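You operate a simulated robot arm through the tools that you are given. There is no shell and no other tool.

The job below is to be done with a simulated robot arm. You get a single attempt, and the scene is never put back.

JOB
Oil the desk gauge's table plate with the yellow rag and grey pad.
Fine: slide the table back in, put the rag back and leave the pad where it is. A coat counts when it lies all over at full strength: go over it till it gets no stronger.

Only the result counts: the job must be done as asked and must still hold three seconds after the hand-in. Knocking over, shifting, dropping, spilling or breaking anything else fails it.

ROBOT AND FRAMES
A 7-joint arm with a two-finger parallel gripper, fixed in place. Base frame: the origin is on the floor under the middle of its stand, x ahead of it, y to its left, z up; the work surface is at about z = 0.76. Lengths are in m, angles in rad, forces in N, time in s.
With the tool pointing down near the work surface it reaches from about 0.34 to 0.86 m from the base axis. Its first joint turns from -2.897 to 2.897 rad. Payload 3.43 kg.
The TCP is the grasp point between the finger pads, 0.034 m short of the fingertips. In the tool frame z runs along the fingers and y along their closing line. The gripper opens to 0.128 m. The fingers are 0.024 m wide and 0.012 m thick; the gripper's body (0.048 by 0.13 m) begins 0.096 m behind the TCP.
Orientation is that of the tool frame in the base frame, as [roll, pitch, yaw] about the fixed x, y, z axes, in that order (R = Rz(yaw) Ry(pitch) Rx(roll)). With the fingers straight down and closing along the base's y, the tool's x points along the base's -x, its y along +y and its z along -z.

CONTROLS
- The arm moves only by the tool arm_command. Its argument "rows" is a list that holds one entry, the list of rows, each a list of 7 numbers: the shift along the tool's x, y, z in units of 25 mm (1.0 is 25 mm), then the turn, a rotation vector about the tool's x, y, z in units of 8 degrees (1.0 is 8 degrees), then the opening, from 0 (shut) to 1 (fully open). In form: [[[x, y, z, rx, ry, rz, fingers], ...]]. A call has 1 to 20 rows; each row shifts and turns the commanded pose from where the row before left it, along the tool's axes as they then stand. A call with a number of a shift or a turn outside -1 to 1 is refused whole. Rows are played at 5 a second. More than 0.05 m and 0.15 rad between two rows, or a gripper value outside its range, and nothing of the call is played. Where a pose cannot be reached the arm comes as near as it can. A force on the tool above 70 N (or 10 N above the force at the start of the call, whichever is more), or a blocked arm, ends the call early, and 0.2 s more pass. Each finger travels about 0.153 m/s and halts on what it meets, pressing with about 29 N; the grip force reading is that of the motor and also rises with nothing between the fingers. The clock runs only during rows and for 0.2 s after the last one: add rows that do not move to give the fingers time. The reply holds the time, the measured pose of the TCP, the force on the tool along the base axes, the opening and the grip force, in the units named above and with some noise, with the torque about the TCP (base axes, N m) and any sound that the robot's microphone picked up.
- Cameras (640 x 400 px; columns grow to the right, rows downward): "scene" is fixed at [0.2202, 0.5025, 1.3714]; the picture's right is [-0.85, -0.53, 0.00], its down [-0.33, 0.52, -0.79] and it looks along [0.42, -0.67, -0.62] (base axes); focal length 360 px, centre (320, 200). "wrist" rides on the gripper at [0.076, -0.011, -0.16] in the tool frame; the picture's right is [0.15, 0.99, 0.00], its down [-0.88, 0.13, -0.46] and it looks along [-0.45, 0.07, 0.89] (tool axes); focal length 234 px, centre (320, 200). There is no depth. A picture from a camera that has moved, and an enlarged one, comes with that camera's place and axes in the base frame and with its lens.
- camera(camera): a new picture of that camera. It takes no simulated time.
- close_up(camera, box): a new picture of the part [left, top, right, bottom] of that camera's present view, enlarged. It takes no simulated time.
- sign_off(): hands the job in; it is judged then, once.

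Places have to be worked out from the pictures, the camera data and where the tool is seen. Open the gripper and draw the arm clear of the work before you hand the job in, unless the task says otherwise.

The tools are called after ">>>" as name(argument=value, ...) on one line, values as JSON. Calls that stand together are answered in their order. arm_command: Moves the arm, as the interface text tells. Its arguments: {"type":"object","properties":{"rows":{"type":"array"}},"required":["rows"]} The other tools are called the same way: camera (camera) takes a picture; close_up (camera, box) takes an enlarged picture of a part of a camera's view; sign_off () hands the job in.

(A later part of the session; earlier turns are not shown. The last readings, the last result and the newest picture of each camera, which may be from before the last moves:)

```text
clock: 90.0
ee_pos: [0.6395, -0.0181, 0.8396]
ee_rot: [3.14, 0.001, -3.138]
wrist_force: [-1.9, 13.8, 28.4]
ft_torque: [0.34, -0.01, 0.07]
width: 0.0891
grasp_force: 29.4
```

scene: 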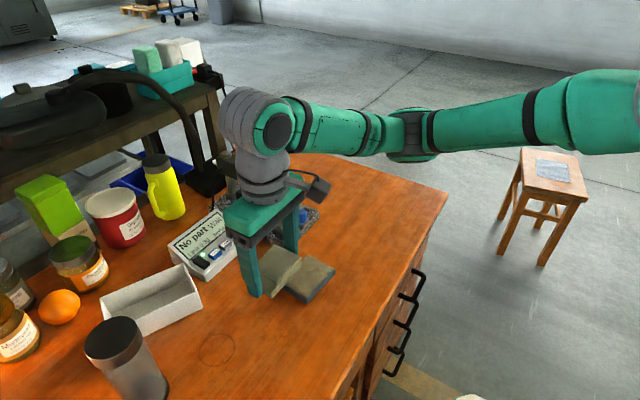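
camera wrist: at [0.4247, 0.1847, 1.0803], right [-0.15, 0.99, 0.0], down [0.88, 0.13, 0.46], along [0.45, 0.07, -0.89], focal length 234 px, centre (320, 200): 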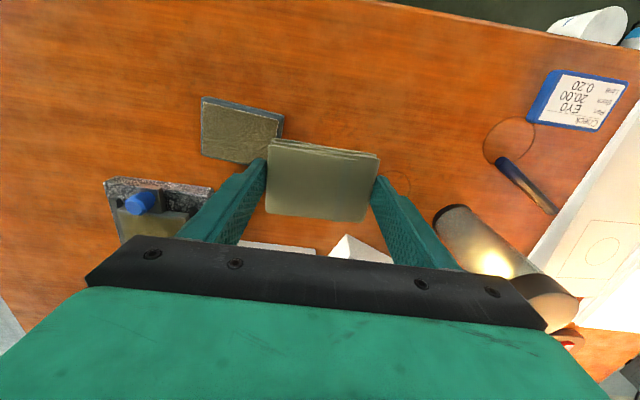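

I lift off and move to the right side (y about -0.18) so the scene camera gets an unobstructed view of the plate.

>>> arm_command(rows=[[[0, 0, -0.2, 0, 0, 0, 0], [0, 0, -1, 0, 0, 0, 0], [0, 0, -1, 0, 0, 0, 0], [0, 0, -1, 0, 0, 0, 0], [1, -1, -0.5, 0, 0, 0, 0], [1, -1, 0, 0, 0, 0, 0], [1, -1, 0, 0, 0, 0, 0], [0.5, -1, 0, 0, 0, 0, 0], [0, -1, 0, 0, 0, 0, 0], [0, -1, 0, 0, 0, 0, 0], [0, -1, 0, 0, 0, 0, 0], [0, 0, 0, 0, 0, 0, 0]]])

>>> close_up(camera="scene", box=[240, 170, 320, 240])

>>> camera(camera="wrist")

>>> camera(camera="scene")

```text
clock: 92.6
ee_pos: [0.5503, -0.1934, 0.9316]
ee_rot: [-3.141, 0.001, -3.139]
wrist_force: [-0.3, -0.1, 0.0]
ft_torque: [-0.01, -0.02, -0.01]
width: 0.089
grasp_force: 28.8
```

```text
5.71 times, centred on (280, 205) of scene
camera zoom: at [0.2202, 0.5025, 1.3714], right [-0.85, -0.53, 0.0], down [-0.33, 0.52, -0.79], along [0.42, -0.67, -0.62], focal length 2055 px, centre (549, 171)
```

zoom: 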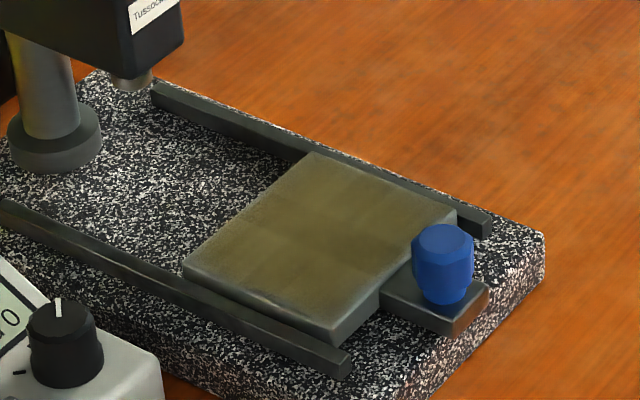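

```text
taken
camera wrist: at [0.4734, -0.2045, 1.0911], right [-0.15, 0.99, 0.0], down [0.88, 0.13, 0.46], along [0.45, 0.07, -0.89], focal length 234 px, centre (320, 200)
```

wrist: 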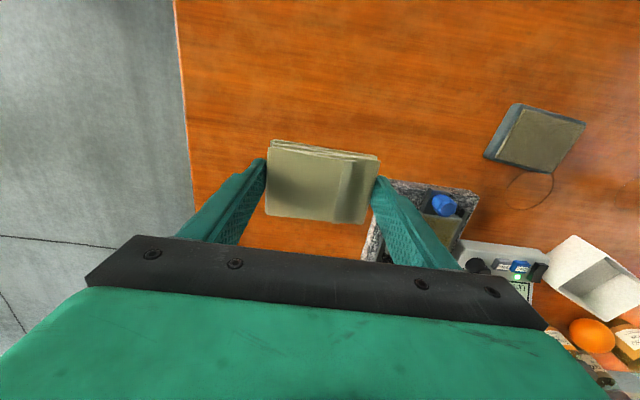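

```text
taken
```

scene: 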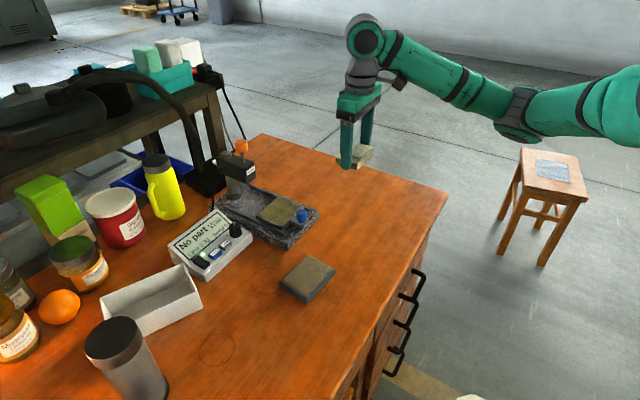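

Most of the plate is olive, but the front edge and front corners look greyer. I zoom in further.

>>> close_up(camera="scene", box=[260, 192, 304, 234])

```text
9.52 times, centred on (282, 213) of scene
camera zoom: at [0.2202, 0.5025, 1.3714], right [-0.85, -0.53, 0.0], down [-0.33, 0.52, -0.79], along [0.42, -0.67, -0.62], focal length 3425 px, centre (682, 76)
```

zoom: 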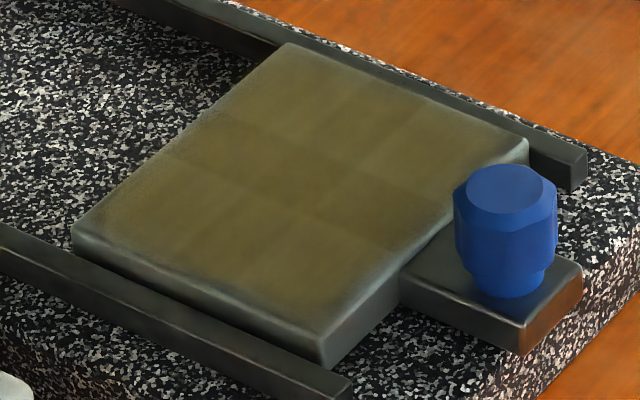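

A faint 3×3 patch pattern with the front strip still a bit weaker, so another pass with fresh oil is needed. I go to the pad to reload, and will also regrip there with the fingers a few mm higher.

>>> arm_command(rows=[[[0.5, 1, 0, 0, 0, 0, 0], [0.5, 1, 0, 0, 0, 0, 0], [0.5, 1, 0, 0, 0, 0, 0], [0.44, 1, 0, 0, 0, 0, 0], [0, 1, 0, 0, 0, 0, 0], [0, 1, 0, 0, 0, 0, 0], [0, 1, 0, 0, 0, 0, 0], [0, 1, 0, 0, 0, 0, 0], [0, 1, 0, 0, 0, 0, 0], [0, 1, 0, 0, 0, 0, 0], [0, 1, 0, 0, 0, 0, 0], [0, 0.5, 0, 0, 0, 0.55, 0], [0, 0, 1, 0, 0, 0, 0], [0, 0, 1, 0, 0, 0, 0], [0, 0, 1, 0, 0, 0, 0], [0, 0, 0.8, 0, 0, 0, 0], [0, 0, 0.3, 0, 0, 0, 0], [0, 0, 0, 0, 0, 0, 0]]])

>>> close_up(camera="scene", box=[240, 200, 360, 320])

```text
clock: 96.4
ee_pos: [0.503, 0.0917, 0.8283]
ee_rot: [-3.141, -0.001, 3.062]
wrist_force: [0.1, 0.7, -0.4]
ft_torque: [0.01, 0.02, 0.02]
width: 0.0891
grasp_force: 29.3
```

```text
3.33 times, centred on (300, 260) of scene
camera zoom: at [0.2202, 0.5025, 1.3714], right [-0.85, -0.53, 0.0], down [-0.33, 0.52, -0.79], along [0.42, -0.67, -0.62], focal length 1199 px, centre (387, 0)
```

zoom: 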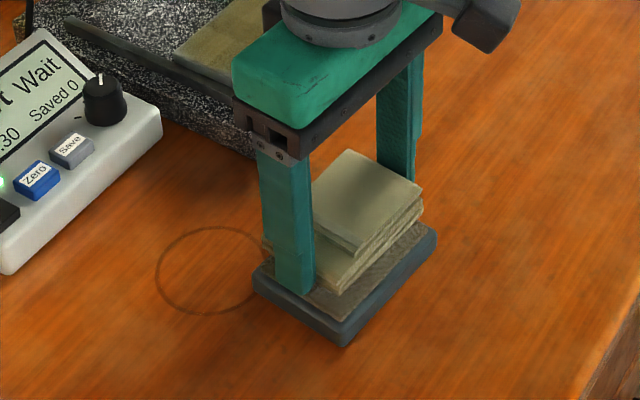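

>>> arm_command(rows=[[[0, 0.08, 0.1, 0, 0, 0, 0], [0, 0, 0.1, 0, 0, 0, 0], [0, 0, 0.08, 0, 0, 0, 0], [0, 0, 0.04, 0, 0, 0, 0], [0, 0, 0, 0, 0, 0, 0]]])

```text
clock: 97.6
ee_pos: [0.5041, 0.0951, 0.8205]
ee_rot: [3.14, 0.0, 3.065]
wrist_force: [0.1, 0.8, 0.4]
ft_torque: [-0.03, 0.02, -0.01]
width: 0.089
grasp_force: 28.9
```

>>> arm_command(rows=[[[0, 0, 0.03, 0, 0, 0, 0], [0, 0, 0, 0, 0, 0, 0], [0, 0, 0, 0, 0, 0, 0]]])

```text
clock: 98.4
ee_pos: [0.5031, 0.0952, 0.821]
ee_rot: [3.141, 0.0, 3.062]
wrist_force: [-0.4, 0.4, -0.5]
ft_torque: [-0.01, -0.01, 0.01]
width: 0.0887
grasp_force: 29.3
```

>>> arm_command(rows=[[[0, 0, 0.04, 0, 0, 0, 0], [0, 0, 0.03, 0, 0, 0, 0], [0, 0, 0, 0, 0, 0, 0]]])

>>> close_up(camera="scene", box=[240, 200, 360, 320])

```text
clock: 99.2
ee_pos: [0.5042, 0.0956, 0.8181]
ee_rot: [-3.141, 0.002, 3.063]
wrist_force: [2.8, -2.8, 7.8]
ft_torque: [0.0, 0.02, -0.04]
width: 0.0889
grasp_force: 29.1
```

```text
3.33 times, centred on (300, 260) of scene
camera zoom: at [0.2202, 0.5025, 1.3714], right [-0.85, -0.53, 0.0], down [-0.33, 0.52, -0.79], along [0.42, -0.67, -0.62], focal length 1199 px, centre (387, 0)
```

zoom: 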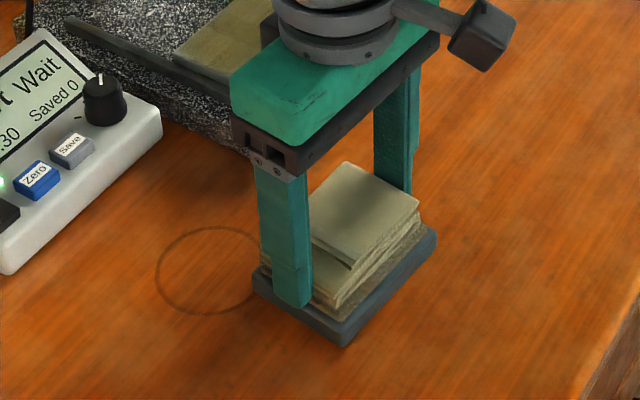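

Contact at z about 0.818, meaning the rag has slid up roughly 5 mm in the fingers. I ease the pressure, open slightly with the rag resting on the pad, rise 6 mm and grip again.

>>> arm_command(rows=[[[0, 0, -0.03, 0, 0, 0, 0], [0, 0, 0, 0, 0, 0, 0], [0, 0, 0, 0, 0, 0, 0.75], [0, 0, 0, 0, 0, 0, 0.82], [0, 0, 0, 0, 0, 0, 0.82]]])

>>> close_up(camera="scene", box=[240, 200, 360, 320])

>>> camera(camera="wrist")

```text
clock: 100.4
ee_pos: [0.5053, 0.0967, 0.8196]
ee_rot: [-3.141, -0.001, 3.064]
wrist_force: [0.4, 0.3, 0.6]
ft_torque: [-0.02, 0.03, -0.01]
width: 0.1051
grasp_force: 0.0
```

```text
3.33 times, centred on (300, 260) of scene
camera zoom: at [0.2202, 0.5025, 1.3714], right [-0.85, -0.53, 0.0], down [-0.33, 0.52, -0.79], along [0.42, -0.67, -0.62], focal length 1199 px, centre (387, 0)
```

zoom: 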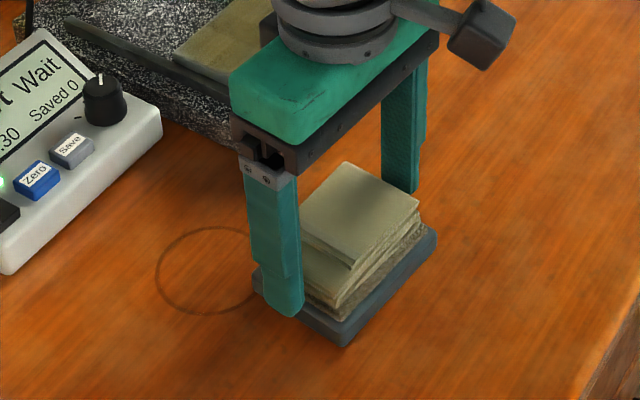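

```text
taken
camera wrist: at [0.4261, 0.0897, 0.9792], right [-0.07, 1.0, 0.0], down [0.89, 0.06, 0.46], along [0.45, 0.03, -0.89], focal length 234 px, centre (320, 200)
```

wrist: 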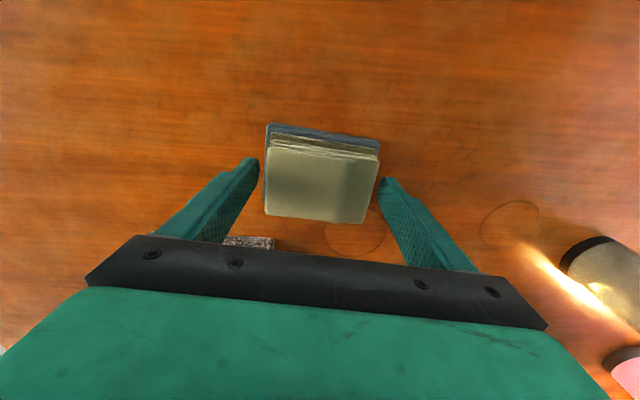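

The rag lies flat on the pad. I rise 6 mm and grip it again.

>>> arm_command(rows=[[[0, 0, -0.12, 0, 0, 0, 0.82], [0, 0, -0.12, 0, 0, 0, 0.82], [0, 0, 0, 0, 0, 0, 0.78], [0, 0, 0, 0, 0, 0, 0.74], [0, 0, 0, 0, 0, 0, 0.7], [0, 0, 0, 0, 0, 0, 0.4], [0, 0, 0, 0, 0, 0, 0], [0, 0, 0, 0, 0, 0, 0]]])

>>> close_up(camera="scene", box=[240, 200, 360, 320])

>>> camera(camera="wrist")

```text
clock: 102.2
ee_pos: [0.5055, 0.0954, 0.825]
ee_rot: [-3.141, -0.001, 3.065]
wrist_force: [-0.1, 0.6, 1.8]
ft_torque: [-0.02, -0.03, 0.01]
width: 0.0889
grasp_force: 29.3
```

```text
3.33 times, centred on (300, 260) of scene
camera zoom: at [0.2202, 0.5025, 1.3714], right [-0.85, -0.53, 0.0], down [-0.33, 0.52, -0.79], along [0.42, -0.67, -0.62], focal length 1199 px, centre (387, 0)
```

zoom: 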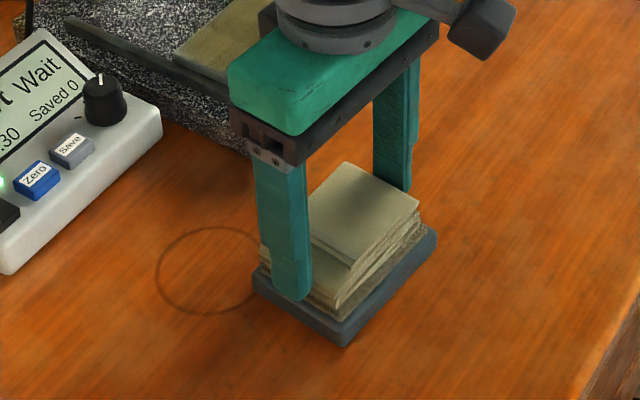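

```text
taken
camera wrist: at [0.4263, 0.0897, 0.9855], right [-0.07, 1.0, 0.0], down [0.89, 0.06, 0.46], along [0.46, 0.03, -0.89], focal length 234 px, centre (320, 200)
```

wrist: 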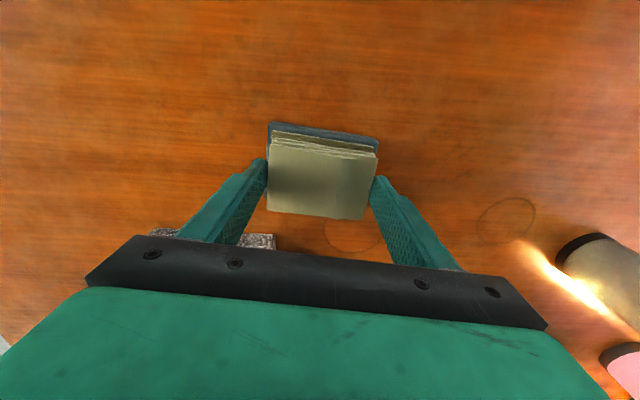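

Regripped at z 0.825 with the rag's underside about 6 mm below the fingertips. I lift, check the pad, and go to the back of the plate.

>>> arm_command(rows=[[[0, 0, -0.2, 0, 0, 0, 0], [0, 0, -0.8, 0, 0, 0, 0], [0, 0, -1, 0, 0, 0, 0], [0, 0, -1, 0, 0, 0, 0], [0, 0, -0.9, 0, 0, -0.55, 0], [-0.6, -0.9, 0, 0, 0, 0, 0], [-1, -0.9, 0, 0, 0, 0, 0], [-1, -0.9, 0, 0, 0, 0, 0], [-1, -0.9, 0, 0, 0, 0, 0], [-1, -0.8, 0, 0, 0, 0, 0], [-1, -0.22, 0, 0, 0, 0, 0], [-1, 0, 0, 0, 0, 0, 0], [-0.25, 0, 0.8, 0, 0, 0, 0], [0, 0, 1, 0, 0, 0, 0], [0, 0, 0.9, 0, 0, 0, 0], [0, 0, 0, 0, 0, 0, 0]]])

>>> close_up(camera="wrist", box=[220, 40, 420, 240])

>>> close_up(camera="scene", box=[220, 240, 380, 380])

>>> close_up(camera="scene", box=[220, 150, 320, 250])

```text
clock: 105.6
ee_pos: [0.6738, -0.0208, 0.8551]
ee_rot: [-3.141, 0.001, -3.141]
wrist_force: [-0.1, 0.1, 0.1]
ft_torque: [-0.05, 0.01, -0.02]
width: 0.089
grasp_force: 28.7
```

```text
2.00 times, centred on (320, 140) of wrist
camera zoom: at [0.5972, -0.0325, 1.0148], right [-0.15, 0.99, 0.0], down [0.88, 0.13, 0.46], along [0.45, 0.07, -0.89], focal length 468 px, centre (320, 320)
```

zoom: 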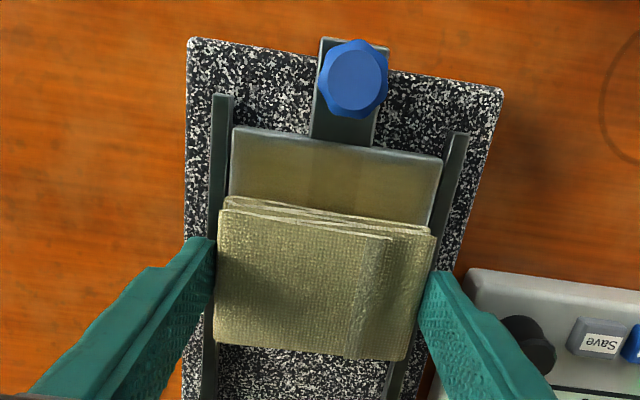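

```text
2.86 times, centred on (300, 310) of scene
camera zoom: at [0.2202, 0.5025, 1.3714], right [-0.85, -0.53, 0.0], down [-0.33, 0.52, -0.79], along [0.42, -0.67, -0.62], focal length 1027 px, centre (377, -114)
```

zoom: 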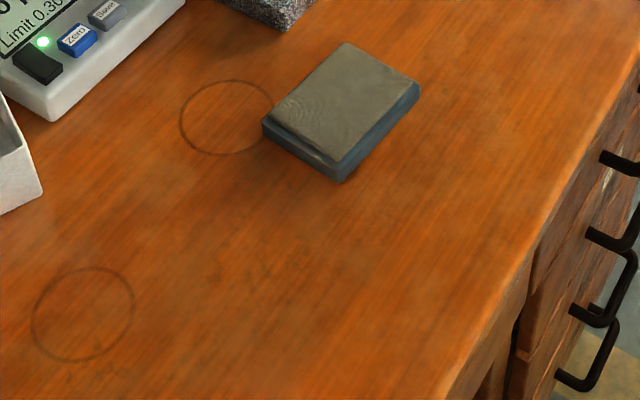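

```text
4.00 times, centred on (270, 200) of scene
camera zoom: at [0.2202, 0.5025, 1.3714], right [-0.85, -0.53, 0.0], down [-0.33, 0.52, -0.79], along [0.42, -0.67, -0.62], focal length 1438 px, centre (520, 200)
```

zoom: 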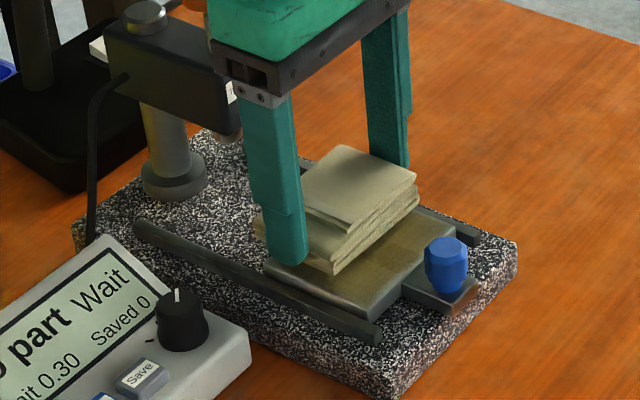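

The pad is exactly where it was. I lower for pass four.

>>> arm_command(rows=[[[-0.12, 0.03, 0.2, 0, 0, 0, 0], [0, 0, 0.15, 0, 0, 0, 0], [0, 0, 0.08, 0, 0, 0, 0], [0, 0, 0, 0, 0, 0, 0]]])

```text
clock: 106.6
ee_pos: [0.6777, -0.0196, 0.8468]
ee_rot: [3.142, 0.005, -3.141]
wrist_force: [-2.8, 4.6, 25.4]
ft_torque: [0.19, 0.33, 0.06]
width: 0.0888
grasp_force: 29.3
```

Contact at 25 N. I ease slightly and rub with several y strokes at the back, then drift toward the front.

>>> arm_command(rows=[[[0, -0.14, -0.02, 0, 0, 0, 0], [0, -0.14, 0, 0, 0, 0, 0], [0, 0.14, 0, 0, 0, 0, 0], [0, 0.14, 0, 0, 0, 0, 0], [0, 0.14, 0, 0, 0, 0, 0], [0, 0.14, 0, 0, 0, 0, 0], [0.08, -0.14, 0, 0, 0, 0, 0], [0.08, -0.14, 0, 0, 0, 0, 0], [0.08, -0.14, 0, 0, 0, 0, 0], [0.08, -0.14, 0, 0, 0, 0, 0], [0, 0, 0, 0, 0, 0, 0]]])

```text
clock: 109.0
ee_pos: [0.67, -0.0254, 0.8455]
ee_rot: [3.14, 0.0, -3.14]
wrist_force: [3.3, 12.5, 26.9]
ft_torque: [0.8, -0.23, 0.02]
width: 0.0887
grasp_force: 29.0
```

>>> arm_command(rows=[[[0.08, 0.14, -0.01, 0, 0, 0, 0], [0.08, 0.14, 0, 0, 0, 0, 0], [0.08, 0.14, 0, 0, 0, 0, 0], [0.08, 0.14, 0, 0, 0, 0, 0], [0.08, -0.14, 0, 0, 0, 0, 0], [0.08, -0.14, 0, 0, 0, 0, 0], [0.08, -0.14, 0, 0, 0, 0, 0], [0.08, -0.14, 0, 0, 0, 0, 0], [0, 0, 0, 0, 0, 0, 0]]])

```text
clock: 111.0
ee_pos: [0.6554, -0.0259, 0.8451]
ee_rot: [3.141, 0.001, -3.141]
wrist_force: [1.5, 3.9, 10.4]
ft_torque: [0.3, -0.01, 0.0]
width: 0.0888
grasp_force: 29.3
```

Steady at about 10 N. I go on with a touch more pressure toward the front.

>>> arm_command(rows=[[[0.08, 0.14, 0.01, 0, 0, 0, 0], [0.08, 0.14, 0, 0, 0, 0, 0], [0.08, 0.14, 0, 0, 0, 0, 0], [0.08, 0.14, 0, 0, 0, 0, 0], [0.08, -0.14, 0.01, 0, 0, 0, 0], [0.08, -0.14, 0, 0, 0, 0, 0], [0.08, -0.14, 0, 0, 0, 0, 0], [0.08, -0.14, 0, 0, 0, 0, 0], [0, 0, 0, 0, 0, 0, 0]]])

```text
clock: 113.0
ee_pos: [0.6384, -0.0277, 0.8447]
ee_rot: [3.141, 0.0, -3.141]
wrist_force: [3.7, 4.8, 13.5]
ft_torque: [0.18, -0.12, 0.04]
width: 0.0891
grasp_force: 28.8
```

At the front edge now with 13.5 N. I rub two y strokes here.

>>> arm_command(rows=[[[0, 0.14, 0.01, 0, 0, 0, 0], [0, 0.14, 0, 0, 0, 0, 0], [0, 0.14, 0, 0, 0, 0, 0], [0, 0.14, 0, 0, 0, 0, 0], [0, -0.14, 0, 0, 0, 0, 0], [0, -0.14, 0, 0, 0, 0, 0], [0, -0.14, 0, 0, 0, 0, 0], [0, -0.14, 0, 0, 0, 0, 0], [0, 0.14, 0, 0, 0, 0, 0], [0, 0.14, 0, 0, 0, 0, 0], [0, 0.14, 0, 0, 0, 0, 0], [0, 0.14, 0, 0, 0, 0, 0], [0, -0.14, 0, 0, 0, 0, 0], [0, -0.14, 0, 0, 0, 0, 0], [0, 0, 0, 0, 0, 0, 0]]])

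```text
clock: 116.2
ee_pos: [0.6377, -0.0186, 0.845]
ee_rot: [-3.14, -0.001, 3.141]
wrist_force: [-0.7, 8.4, 17.9]
ft_torque: [0.29, -0.04, 0.08]
width: 0.0889
grasp_force: 28.9
```

Good contact throughout. I lift and go to the same right-side viewing spot to compare the plate with the last picture.

>>> arm_command(rows=[[[0, 0, -0.2, 0, 0, 0, 0], [0, 0, -1, 0, 0, 0, 0], [0, 0, -1, 0, 0, 0, 0], [0, 0, -1, 0, 0, 0, 0], [1, -1, -0.3, 0, 0, 0, 0], [1, -1, 0, 0, 0, 0, 0], [1, -1, 0, 0, 0, 0, 0], [0.5, -1, 0, 0, 0, 0, 0], [0, -1, 0, 0, 0, 0, 0], [0, -1, 0, 0, 0, 0, 0], [0, -1, 0, 0, 0, 0, 0], [0, 0, 0, 0, 0, 0, 0]]])

>>> close_up(camera="scene", box=[260, 192, 304, 234])

>>> close_up(camera="scene", box=[240, 170, 320, 240])

>>> camera(camera="wrist")

```text
clock: 118.8
ee_pos: [0.5514, -0.1949, 0.9327]
ee_rot: [-3.141, 0.001, -3.142]
wrist_force: [-0.8, -0.3, -0.3]
ft_torque: [0.0, 0.02, 0.03]
width: 0.0886
grasp_force: 29.0
```

```text
9.52 times, centred on (282, 213) of scene
camera zoom: at [0.2202, 0.5025, 1.3714], right [-0.85, -0.53, 0.0], down [-0.33, 0.52, -0.79], along [0.42, -0.67, -0.62], focal length 3425 px, centre (682, 76)
```

zoom: 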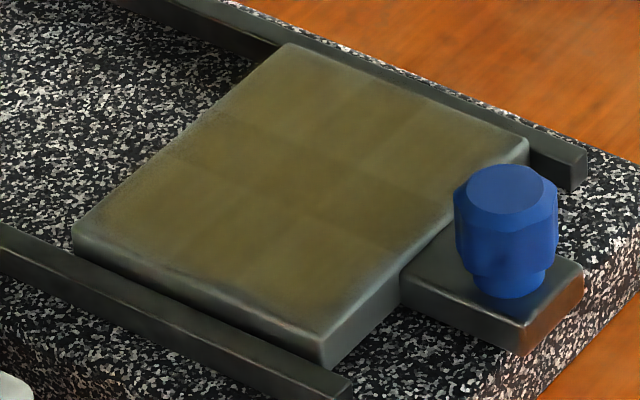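

```text
5.71 times, centred on (280, 205) of scene
camera zoom: at [0.2202, 0.5025, 1.3714], right [-0.85, -0.53, 0.0], down [-0.33, 0.52, -0.79], along [0.42, -0.67, -0.62], focal length 2055 px, centre (549, 171)
```

zoom: 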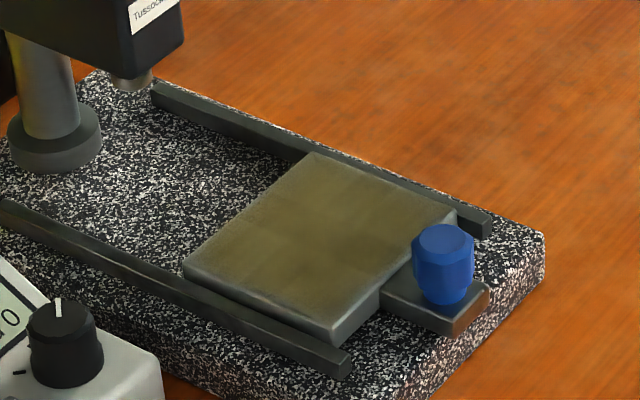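

```text
taken
camera wrist: at [0.4741, -0.2064, 1.0925], right [-0.15, 0.99, 0.0], down [0.88, 0.13, 0.46], along [0.45, 0.07, -0.89], focal length 234 px, centre (320, 200)
```

wrist: 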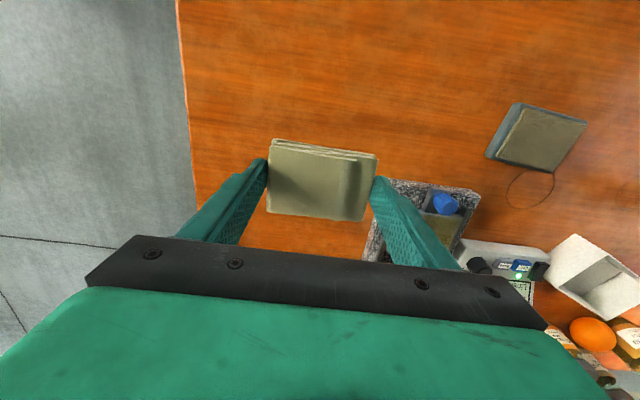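

Compared with the last view the coat looks only marginally stronger. I reload and do one more full pass to confirm it no longer changes.

>>> arm_command(rows=[[[0.5, 1, 0, 0, 0, 0, 0], [0.5, 1, 0, 0, 0, 0, 0], [0.5, 1, 0, 0, 0, 0, 0], [0.44, 1, 0, 0, 0, 0, 0], [0, 1, 0, 0, 0, 0, 0], [0, 1, 0, 0, 0, 0, 0], [0, 1, 0, 0, 0, 0, 0], [0, 1, 0, 0, 0, 0, 0], [0, 1, 0, 0, 0, 0, 0], [0, 1, 0, 0, 0, 0, 0], [0, 1, 0, 0, 0, 0, 0], [0, 0.58, 0, 0, 0, 0.55, 0], [0, 0, 1, 0, 0, 0, 0], [0, 0, 1, 0, 0, 0, 0], [0, 0, 1, 0, 0, 0, 0], [0, 0, 0.7, 0, 0, 0, 0], [0, 0, 0.3, 0, 0, 0, 0], [0, 0, 0, 0, 0, 0, 0]]])

```text
clock: 122.6
ee_pos: [0.5029, 0.0956, 0.8317]
ee_rot: [-3.141, 0.001, 3.063]
wrist_force: [0.0, 0.7, -0.5]
ft_torque: [0.01, 0.0, 0.0]
width: 0.0888
grasp_force: 28.8
```

>>> arm_command(rows=[[[0, 0, 0.1, 0, 0, 0, 0], [0, 0, 0.08, 0, 0, 0, 0], [0, 0, 0.06, 0, 0, 0, 0], [0, 0, 0, 0, 0, 0, 0]]])

```text
clock: 123.6
ee_pos: [0.5042, 0.0949, 0.8254]
ee_rot: [-3.142, -0.001, 3.065]
wrist_force: [-0.2, 0.7, 0.0]
ft_torque: [0.0, 0.04, 0.04]
width: 0.089
grasp_force: 29.0
```

>>> arm_command(rows=[[[0, 0, 0.04, 0, 0, 0, 0], [0, 0, 0.04, 0, 0, 0, 0], [0, 0, 0, 0, 0, 0, 0]]])

```text
clock: 124.4
ee_pos: [0.503, 0.094, 0.8229]
ee_rot: [-3.141, -0.001, 3.063]
wrist_force: [-1.4, 0.8, -0.9]
ft_torque: [0.0, -0.04, 0.01]
width: 0.0889
grasp_force: 29.2
```

>>> arm_command(rows=[[[0, 0, 0.04, 0, 0, 0, 0], [0, 0, 0.03, 0, 0, 0, 0], [0, 0, 0, 0, 0, 0, 0], [0, 0, 0, 0, 0, 0, 0]]])

>>> close_up(camera="scene", box=[240, 200, 360, 320])

```text
clock: 125.4
ee_pos: [0.5029, 0.0943, 0.8234]
ee_rot: [3.14, 0.002, 3.064]
wrist_force: [-3.9, -4.3, 41.6]
ft_torque: [-0.45, 0.33, 0.05]
width: 0.0888
grasp_force: 28.9
```

```text
3.33 times, centred on (300, 260) of scene
camera zoom: at [0.2202, 0.5025, 1.3714], right [-0.85, -0.53, 0.0], down [-0.33, 0.52, -0.79], along [0.42, -0.67, -0.62], focal length 1199 px, centre (387, 0)
```

zoom: 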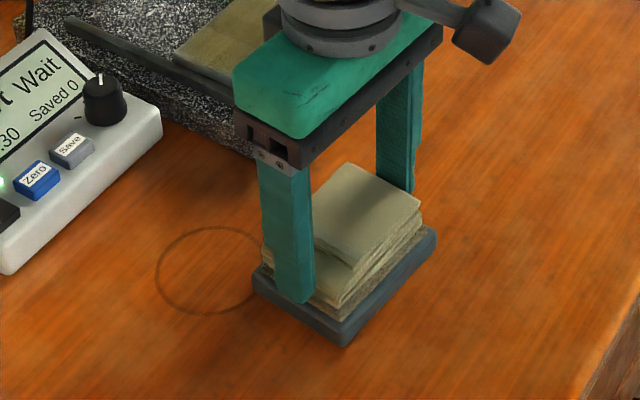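

Pressed a bit firm (42 N) but straight down; the pad has not moved. I lift right away and take the rag to the back of the plate.

>>> arm_command(rows=[[[0, 0, -0.1, 0, 0, 0, 0], [0, 0, -0.6, 0, 0, 0, 0], [0, 0, -1, 0, 0, 0, 0], [0, 0, -1, 0, 0, 0, 0], [0, 0, -1.0, 0, 0, -0.55, 0], [-0.6, -0.9, -0.3, 0, 0, 0, 0], [-1, -0.9, 0, 0, 0, 0, 0], [-1, -0.9, 0, 0, 0, 0, 0], [-1, -0.9, 0, 0, 0, 0, 0], [-1, -0.7, 0, 0, 0, 0, 0], [-1, -0.24, 0, 0, 0, 0, 0], [-1, 0, 0, 0, 0, 0, 0], [-0.38, 0, 0.8, 0, 0, 0, 0], [0, 0, 1, 0, 0, 0, 0], [0, 0, 0.9, 0, 0, 0, 0], [0, 0, 0.2, 0, 0, 0, 0], [0, 0, 0, 0, 0, 0, 0]]])

>>> close_up(camera="wrist", box=[280, 90, 380, 160])

>>> close_up(camera="scene", box=[220, 240, 380, 380])

```text
clock: 129.0
ee_pos: [0.6763, -0.0186, 0.8506]
ee_rot: [3.141, 0.001, 3.141]
wrist_force: [-0.5, -0.3, -1.1]
ft_torque: [-0.01, -0.02, -0.01]
width: 0.0889
grasp_force: 28.6
```

```text
5.71 times, centred on (330, 125) of wrist
camera zoom: at [0.599, -0.0296, 1.01], right [-0.15, 0.99, 0.0], down [0.88, 0.13, 0.46], along [0.45, 0.07, -0.89], focal length 1338 px, centre (263, 629)
```

zoom: 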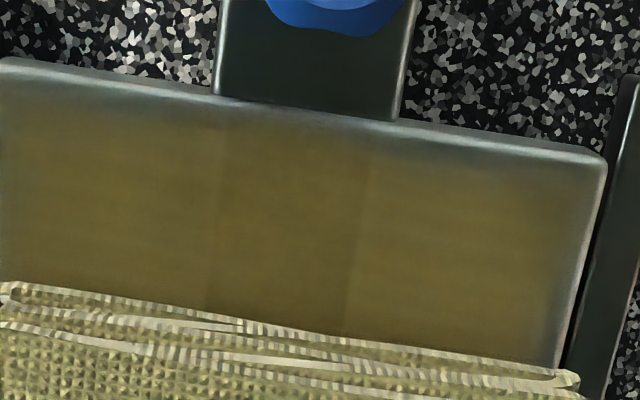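

```text
2.86 times, centred on (300, 310) of scene
camera zoom: at [0.2202, 0.5025, 1.3714], right [-0.85, -0.53, 0.0], down [-0.33, 0.52, -0.79], along [0.42, -0.67, -0.62], focal length 1027 px, centre (377, -114)
```

zoom: 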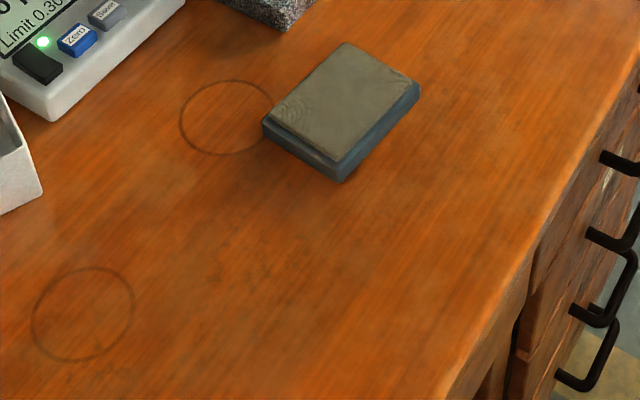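

The front of the plate looks the same as before pass three and four, which suggests saturation. I do this final pass anyway; lowering to contact.

>>> arm_command(rows=[[[0, -0.04, 0.12, 0, 0, 0, 0], [0, 0, 0.06, 0, 0, 0, 0], [0, 0, 0.04, 0, 0, 0, 0], [0, 0, 0, 0, 0, 0, 0]]])

```text
clock: 130.0
ee_pos: [0.6774, -0.019, 0.8448]
ee_rot: [3.141, 0.002, 3.141]
wrist_force: [0.3, -0.8, 7.5]
ft_torque: [0.08, 0.03, 0.03]
width: 0.0891
grasp_force: 28.8
```

>>> arm_command(rows=[[[0, -0.14, 0.01, 0, 0, 0, 0], [0, -0.14, 0, 0, 0, 0, 0], [0, 0.14, 0, 0, 0, 0, 0], [0, 0.14, 0, 0, 0, 0, 0], [0, 0.14, 0, 0, 0, 0, 0], [0, 0.14, 0, 0, 0, 0, 0], [0, -0.14, 0, 0, 0, 0, 0], [0, -0.14, 0, 0, 0, 0, 0], [0, -0.14, 0, 0, 0, 0, 0], [0, -0.14, 0, 0, 0, 0, 0], [0, 0, 0, 0, 0, 0, 0]]])

```text
clock: 132.4
ee_pos: [0.675, -0.0288, 0.8446]
ee_rot: [-3.141, 0.001, 3.136]
wrist_force: [-1.1, -3.0, 9.9]
ft_torque: [0.1, 0.01, -0.01]
width: 0.0891
grasp_force: 29.4
```

Good, about 10 N. I continue the zigzag toward the middle.

>>> arm_command(rows=[[[0.06, 0.14, 0.005, 0, 0, 0, 0], [0.06, 0.14, 0, 0, 0, 0, 0], [0.06, 0.14, 0, 0, 0, 0, 0], [0.06, 0.14, 0, 0, 0, 0, 0], [0.06, -0.14, 0, 0, 0, 0, 0], [0.06, -0.14, 0, 0, 0, 0, 0], [0.06, -0.14, 0, 0, 0, 0, 0], [0.06, -0.14, 0, 0, 0, 0, 0], [0.06, 0.14, 0, 0, 0, 0, 0], [0.06, 0.14, 0, 0, 0, 0, 0], [0.06, 0.14, 0, 0, 0, 0, 0], [0.06, 0.14, 0, 0, 0, 0, 0], [0, 0, 0, 0, 0, 0, 0]]])

```text
clock: 135.2
ee_pos: [0.6593, -0.0126, 0.8444]
ee_rot: [3.14, 0.0, 3.139]
wrist_force: [-0.1, -4.4, 10.4]
ft_torque: [-0.21, -0.02, -0.04]
width: 0.0888
grasp_force: 28.6
```

>>> arm_command(rows=[[[0.07, -0.14, 0.01, 0, 0, 0, 0], [0.07, -0.14, 0, 0, 0, 0, 0], [0.07, -0.14, 0, 0, 0, 0, 0], [0.07, -0.14, 0, 0, 0, 0, 0], [0.07, 0.14, 0.01, 0, 0, 0, 0], [0.07, 0.14, 0, 0, 0, 0, 0], [0.07, 0.14, 0, 0, 0, 0, 0], [0.07, 0.14, 0, 0, 0, 0, 0], [0.07, -0.14, 0, 0, 0, 0, 0], [0.07, -0.14, 0, 0, 0, 0, 0], [0.07, -0.14, 0, 0, 0, 0, 0], [0.07, -0.14, 0, 0, 0, 0, 0], [0, 0, 0, 0, 0, 0, 0]]])

```text
clock: 138.0
ee_pos: [0.6366, -0.0251, 0.844]
ee_rot: [-3.141, 0.002, -3.14]
wrist_force: [5.1, 11.0, 26.9]
ft_torque: [0.51, -0.26, 0.02]
width: 0.0889
grasp_force: 28.9
```

At the front with 27 N. I rub in y there two more times with slightly less pressure.

>>> arm_command(rows=[[[0, 0.14, -0.01, 0, 0, 0, 0], [0, 0.14, 0, 0, 0, 0, 0], [0, 0.14, 0, 0, 0, 0, 0], [0, 0.14, 0, 0, 0, 0, 0], [0, -0.14, 0, 0, 0, 0, 0], [0, -0.14, 0, 0, 0, 0, 0], [0, -0.14, 0, 0, 0, 0, 0], [0, -0.14, 0, 0, 0, 0, 0], [0, 0.14, 0, 0, 0, 0, 0], [0, 0.14, 0, 0, 0, 0, 0], [0, 0.14, 0, 0, 0, 0, 0], [0, 0.14, 0, 0, 0, 0, 0], [0, -0.14, 0, 0, 0, 0, 0], [0, -0.14, 0, 0, 0, 0, 0], [0, 0, 0, 0, 0, 0, 0]]])

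```text
clock: 141.2
ee_pos: [0.6372, -0.0191, 0.8438]
ee_rot: [3.141, 0.0, -3.141]
wrist_force: [0.0, 1.9, 3.9]
ft_torque: [0.03, 0.01, -0.03]
width: 0.089
grasp_force: 28.8
```

I lift and go to the same viewing spot for a like-for-like comparison.

>>> arm_command(rows=[[[0, 0, -0.2, 0, 0, 0, 0], [0, 0, -1, 0, 0, 0, 0], [0, 0, -1, 0, 0, 0, 0], [0, 0, -1, 0, 0, 0, 0], [1, -1, -0.3, 0, 0, 0, 0], [1, -1, 0, 0, 0, 0, 0], [1, -1, 0, 0, 0, 0, 0], [0.5, -1, 0, 0, 0, 0, 0], [0, -1, 0, 0, 0, 0, 0], [0, -1, 0, 0, 0, 0, 0], [0, -1, 0, 0, 0, 0, 0], [0, 0, 0, 0, 0, 0, 0]]])

>>> close_up(camera="scene", box=[260, 192, 304, 234])

>>> close_up(camera="scene", box=[240, 170, 320, 240])

>>> camera(camera="wrist")

```text
clock: 143.8
ee_pos: [0.5509, -0.1959, 0.9324]
ee_rot: [-3.141, 0.0, -3.141]
wrist_force: [0.1, -1.4, -1.2]
ft_torque: [-0.01, 0.03, 0.03]
width: 0.0891
grasp_force: 28.9
```

```text
9.52 times, centred on (282, 213) of scene
camera zoom: at [0.2202, 0.5025, 1.3714], right [-0.85, -0.53, 0.0], down [-0.33, 0.52, -0.79], along [0.42, -0.67, -0.62], focal length 3425 px, centre (682, 76)
```

zoom: 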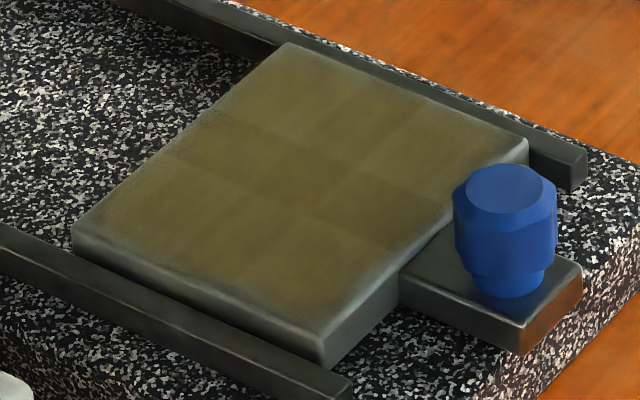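

```text
5.71 times, centred on (280, 205) of scene
camera zoom: at [0.2202, 0.5025, 1.3714], right [-0.85, -0.53, 0.0], down [-0.33, 0.52, -0.79], along [0.42, -0.67, -0.62], focal length 2055 px, centre (549, 171)
```

zoom: 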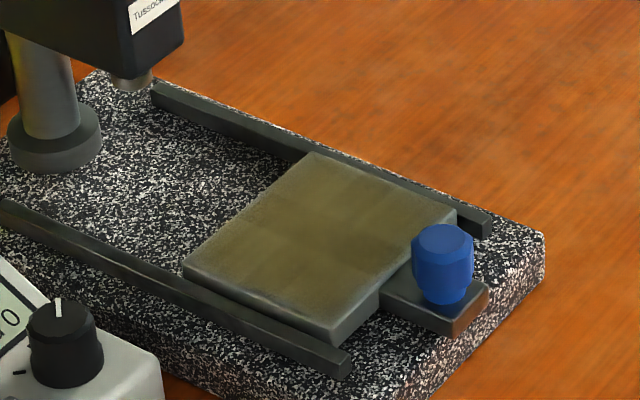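

```text
taken
camera wrist: at [0.474, -0.2068, 1.0917], right [-0.15, 0.99, 0.0], down [0.88, 0.13, 0.46], along [0.45, 0.07, -0.89], focal length 234 px, centre (320, 200)
```

wrist: 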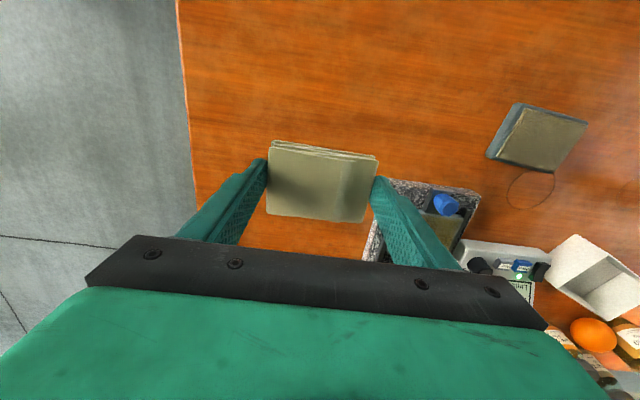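

The view is identical to the one after the previous pass, so the coat is at full strength everywhere. Now I carry the rag back to its home spot, TCP about (0.500, 0.2475).

>>> arm_command(rows=[[[0.5, 0.98, 0, 0, 0, 0, 0], [0.5, 0.98, 0, 0, 0, 0, 0], [0.5, 0.98, 0, 0, 0, 0, 0], [0.5, 0.98, 0, 0, 0, 0, 0], [0.04, 0.98, 0, 0, 0, 0, 0], [0, 0.98, 0, 0, 0, 0, 0], [0, 0.98, 0, 0, 0, 0, 0], [0, 0.98, 0, 0, 0, 0, 0], [0, 0.98, 0, 0, 0, 0, 0], [0, 0.98, 0, 0, 0, 0, 0], [0, 0.98, 0, 0, 0, 0, 0], [0, 0.98, 0, 0, 0, 0, 0], [0, 0.98, 0, 0, 0, 0, 0], [0, 0.98, 0, 0, 0, 0, 0], [0, 0.98, 0, 0, 0, 0, 0], [0, 0.98, 0, 0, 0, 0, 0], [0, 0.98, 0, 0, 0, 0, 0], [0, 0.98, 0, 0, 0, 0, 0], [0, 0.1, 0, 0, 0, 0, 0], [0, 0, 0, 0, 0, 0, 0]]])

```text
clock: 148.0
ee_pos: [0.4989, 0.2492, 0.9318]
ee_rot: [3.141, 0.001, 3.14]
wrist_force: [0.3, -0.5, -0.7]
ft_torque: [0.01, 0.02, 0.02]
width: 0.0887
grasp_force: 28.8
```

Above home. I descend to just above the desk, with a slight y correction and the rag's original 1° yaw.

>>> arm_command(rows=[[[-0.04, -0.06, 1, 0, 0, -0.15, 0], [0, 0, 1, 0, 0, 0, 0], [0, 0, 1, 0, 0, 0, 0], [0, 0, 1, 0, 0, 0, 0], [0, 0, 0.8, 0, 0, 0, 0], [0, 0, 0.2, 0, 0, 0, 0], [0, 0, 0, 0, 0, 0, 0]]])

>>> close_up(camera="scene", box=[190, 240, 340, 380])

>>> camera(camera="wrist")

```text
clock: 149.6
ee_pos: [0.5001, 0.2479, 0.8067]
ee_rot: [-3.141, 0.0, -3.123]
wrist_force: [-0.1, -0.2, 0.0]
ft_torque: [0.04, 0.01, 0.01]
width: 0.0889
grasp_force: 29.0
```

```text
2.86 times, centred on (265, 310) of scene
camera zoom: at [0.2202, 0.5025, 1.3714], right [-0.85, -0.53, 0.0], down [-0.33, 0.52, -0.79], along [0.42, -0.67, -0.62], focal length 1027 px, centre (477, -114)
```

zoom: 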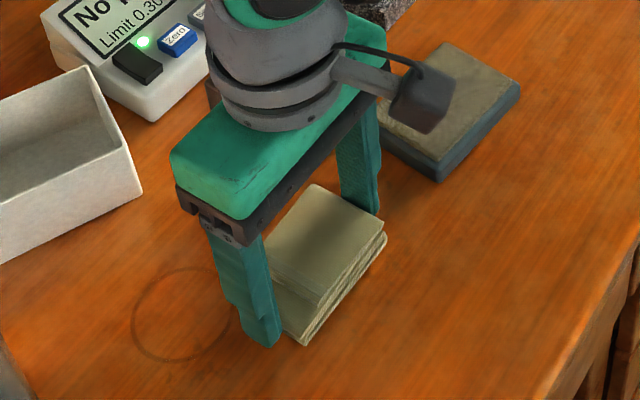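

```text
taken
camera wrist: at [0.4228, 0.2344, 0.9657], right [-0.17, 0.99, 0.0], down [0.88, 0.15, 0.46], along [0.45, 0.08, -0.89], focal length 234 px, centre (320, 200)
```

wrist: 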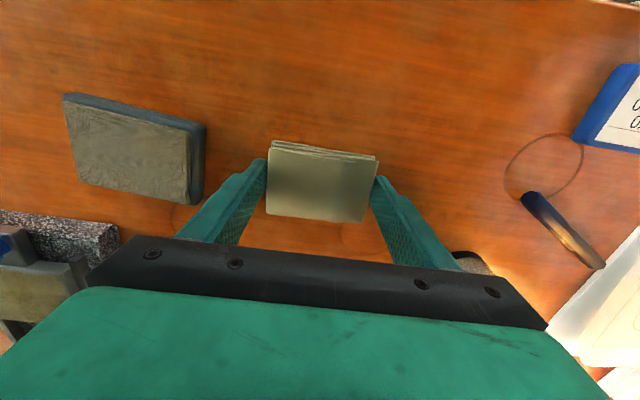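

Within about 2–3 mm of its old outline; I shift that bit (−x, −y) and lower until it touches the desk.

>>> arm_command(rows=[[[0.08, -0.05, 0.06, 0, 0, 0, 0], [0, 0, 0.06, 0, 0, 0, 0], [0, 0, 0.04, 0, 0, 0, 0], [0, 0, 0, 0, 0, 0, 0]]])

```text
clock: 150.6
ee_pos: [0.497, 0.2447, 0.8026]
ee_rot: [3.141, 0.0, -3.122]
wrist_force: [0.3, -0.6, -0.5]
ft_torque: [0.02, 0.01, -0.01]
width: 0.0889
grasp_force: 28.9
```

>>> arm_command(rows=[[[0, 0.04, 0.04, 0, 0, 0, 0], [0, 0, 0.03, 0, 0, 0, 0], [0, 0, 0, 0, 0, 0, 0]]])

```text
clock: 151.4
ee_pos: [0.4975, 0.2469, 0.8005]
ee_rot: [3.14, -0.001, -3.121]
wrist_force: [0.5, 0.4, 0.3]
ft_torque: [-0.02, 0.03, -0.02]
width: 0.0889
grasp_force: 29.3
```

>>> arm_command(rows=[[[0, 0, 0.04, 0, 0, 0, 0], [0, 0, 0, 0, 0, 0, 0]]])

>>> close_up(camera="scene", box=[190, 240, 340, 380])

```text
clock: 152.0
ee_pos: [0.4994, 0.2481, 0.8004]
ee_rot: [-3.141, -0.001, -3.122]
wrist_force: [-0.5, -0.2, 0.1]
ft_torque: [-0.05, 0.06, -0.01]
width: 0.0888
grasp_force: 29.2
```

```text
2.86 times, centred on (265, 310) of scene
camera zoom: at [0.2202, 0.5025, 1.3714], right [-0.85, -0.53, 0.0], down [-0.33, 0.52, -0.79], along [0.42, -0.67, -0.62], focal length 1027 px, centre (477, -114)
```

zoom: 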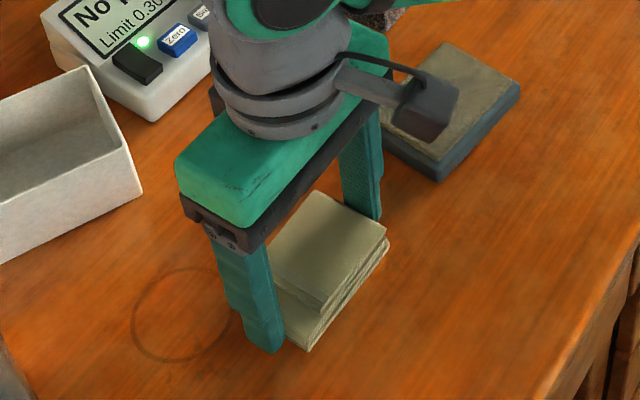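

The rag outline now matches the original one. A touch lower to confirm contact.

>>> arm_command(rows=[[[0, 0, 0.03, 0, 0, 0, 0], [0, 0, 0, 0, 0, 0, 0]]])

```text
clock: 152.6
ee_pos: [0.4982, 0.2472, 0.7992]
ee_rot: [-3.141, -0.001, -3.121]
wrist_force: [-2.7, -4.2, 22.0]
ft_torque: [-0.2, 0.14, -0.07]
width: 0.0891
grasp_force: 29.0
```

The rag rests on the desk (22 N). I ease off 0.5 mm and open the fingers.

>>> arm_command(rows=[[[0, 0, -0.03, 0, 0, 0, 0], [0, 0, 0, 0, 0, 0, 0], [0, 0, 0, 0, 0, 0, 0.75], [0, 0, 0, 0, 0, 0, 0.85], [0, 0, 0, 0, 0, 0, 1], [0, 0, 0, 0, 0, 0, 1]]])

>>> close_up(camera="scene", box=[190, 240, 340, 380])

>>> camera(camera="wrist")

```text
clock: 154.0
ee_pos: [0.4975, 0.2476, 0.8005]
ee_rot: [-3.141, -0.001, -3.122]
wrist_force: [-0.8, 0.1, 0.2]
ft_torque: [0.0, -0.04, -0.01]
width: 0.1279
grasp_force: 0.0
```

```text
2.86 times, centred on (265, 310) of scene
camera zoom: at [0.2202, 0.5025, 1.3714], right [-0.85, -0.53, 0.0], down [-0.33, 0.52, -0.79], along [0.42, -0.67, -0.62], focal length 1027 px, centre (477, -114)
```

zoom: 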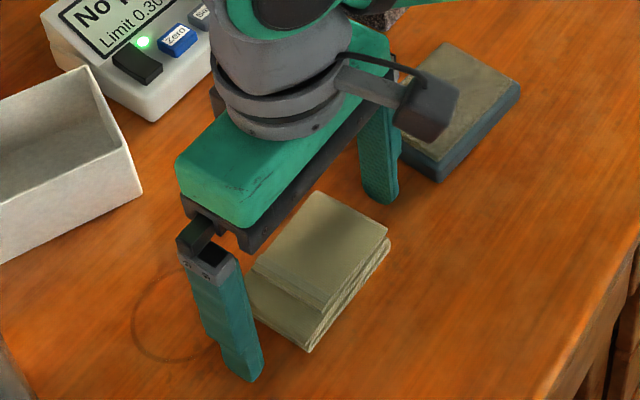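

```text
taken
camera wrist: at [0.4209, 0.2343, 0.9598], right [-0.17, 0.99, 0.0], down [0.88, 0.15, 0.46], along [0.45, 0.08, -0.89], focal length 234 px, centre (320, 200)
```

wrist: 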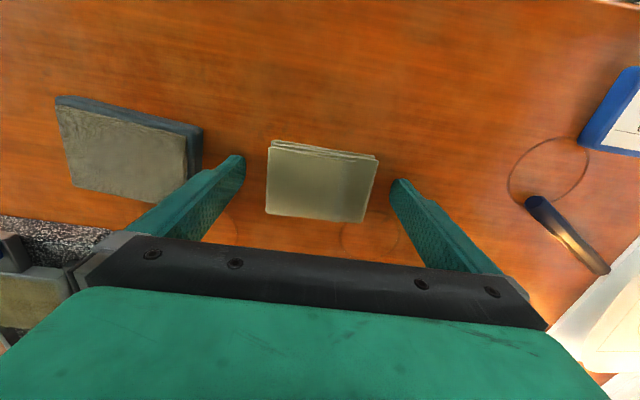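

The rag lies back in its original spot. I lift straight up, then move above the knob (about x 0.588, y -0.0195), closing partway.

>>> arm_command(rows=[[[0, 0, -0.5, 0, 0, 0, 1], [0, 0, -1, 0, 0, 0, 1], [0, 0, -1, 0, 0, 0, 1], [0, 0, -1, 0, 0, 0, 1], [0, 0, -1, 0, 0, 0, 1], [0, 0, -1, 0, 0, 0.15, 1], [-0.3, -1, 0, 0, 0, 0, 0.8], [-0.3, -1, 0, 0, 0, 0, 0.6], [-0.3, -1, 0, 0, 0, 0, 0.45], [-0.3, -1, 0, 0, 0, 0, 0.45], [-0.3, -1, 0, 0, 0, 0, 0.45], [-0.3, -1, 0, 0, 0, 0, 0.45], [-0.3, -1, 0, 0, 0, 0, 0.45], [-0.3, -1, 0, 0, 0, 0, 0.45], [-0.4, -1, 0, 0, 0, 0, 0.45], [-0.4, -1, 0, 0, 0, 0, 0.45], [-0.42, -0.7, 0, 0, 0, 0, 0.45], [0, 0, 0, 0, 0, 0, 0.45]]])

>>> close_up(camera="wrist", box=[220, 40, 420, 240])

>>> camera(camera="scene")

```text
clock: 157.8
ee_pos: [0.5881, -0.0203, 0.9386]
ee_rot: [3.141, -0.001, 3.141]
wrist_force: [-0.7, 0.7, 0.0]
ft_torque: [0.0, -0.02, 0.01]
width: 0.0573
grasp_force: 0.0
```

```text
2.00 times, centred on (320, 140) of wrist
camera zoom: at [0.5111, -0.0316, 1.0985], right [-0.15, 0.99, 0.0], down [0.88, 0.13, 0.46], along [0.45, 0.07, -0.89], focal length 468 px, centre (320, 320)
```

zoom: 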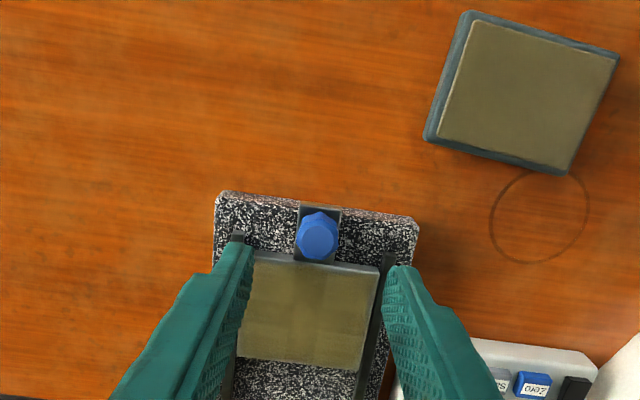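

```text
taken
```

scene: 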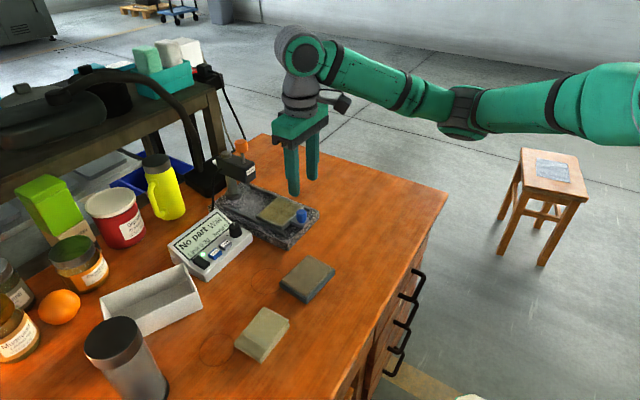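

From here the whole plate is visible between the fingers. I zoom in to inspect the coat once more before sliding the table in.

>>> close_up(camera="wrist", box=[285, 135, 365, 230])

>>> close_up(camera="scene", box=[260, 192, 304, 234])

```text
4.21 times, centred on (325, 182) of wrist
camera zoom: at [0.5111, -0.0316, 1.0985], right [-0.15, 0.99, 0.0], down [0.88, 0.13, 0.46], along [0.45, 0.07, -0.89], focal length 986 px, centre (299, 274)
```

zoom: 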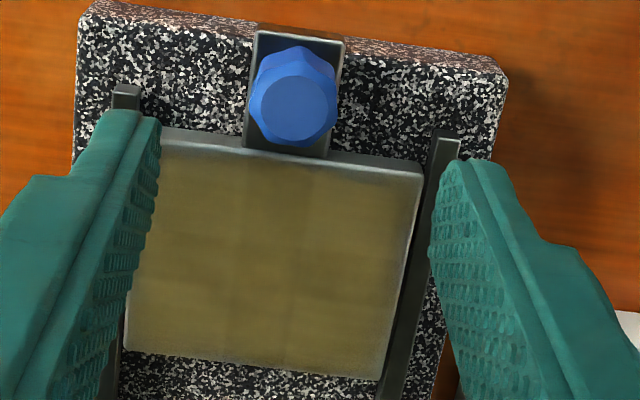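

```text
9.52 times, centred on (282, 213) of scene
camera zoom: at [0.2202, 0.5025, 1.3714], right [-0.85, -0.53, 0.0], down [-0.33, 0.52, -0.79], along [0.42, -0.67, -0.62], focal length 3425 px, centre (682, 76)
```

zoom: 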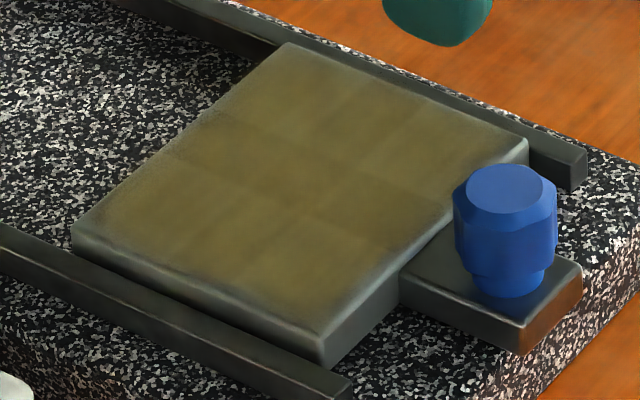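

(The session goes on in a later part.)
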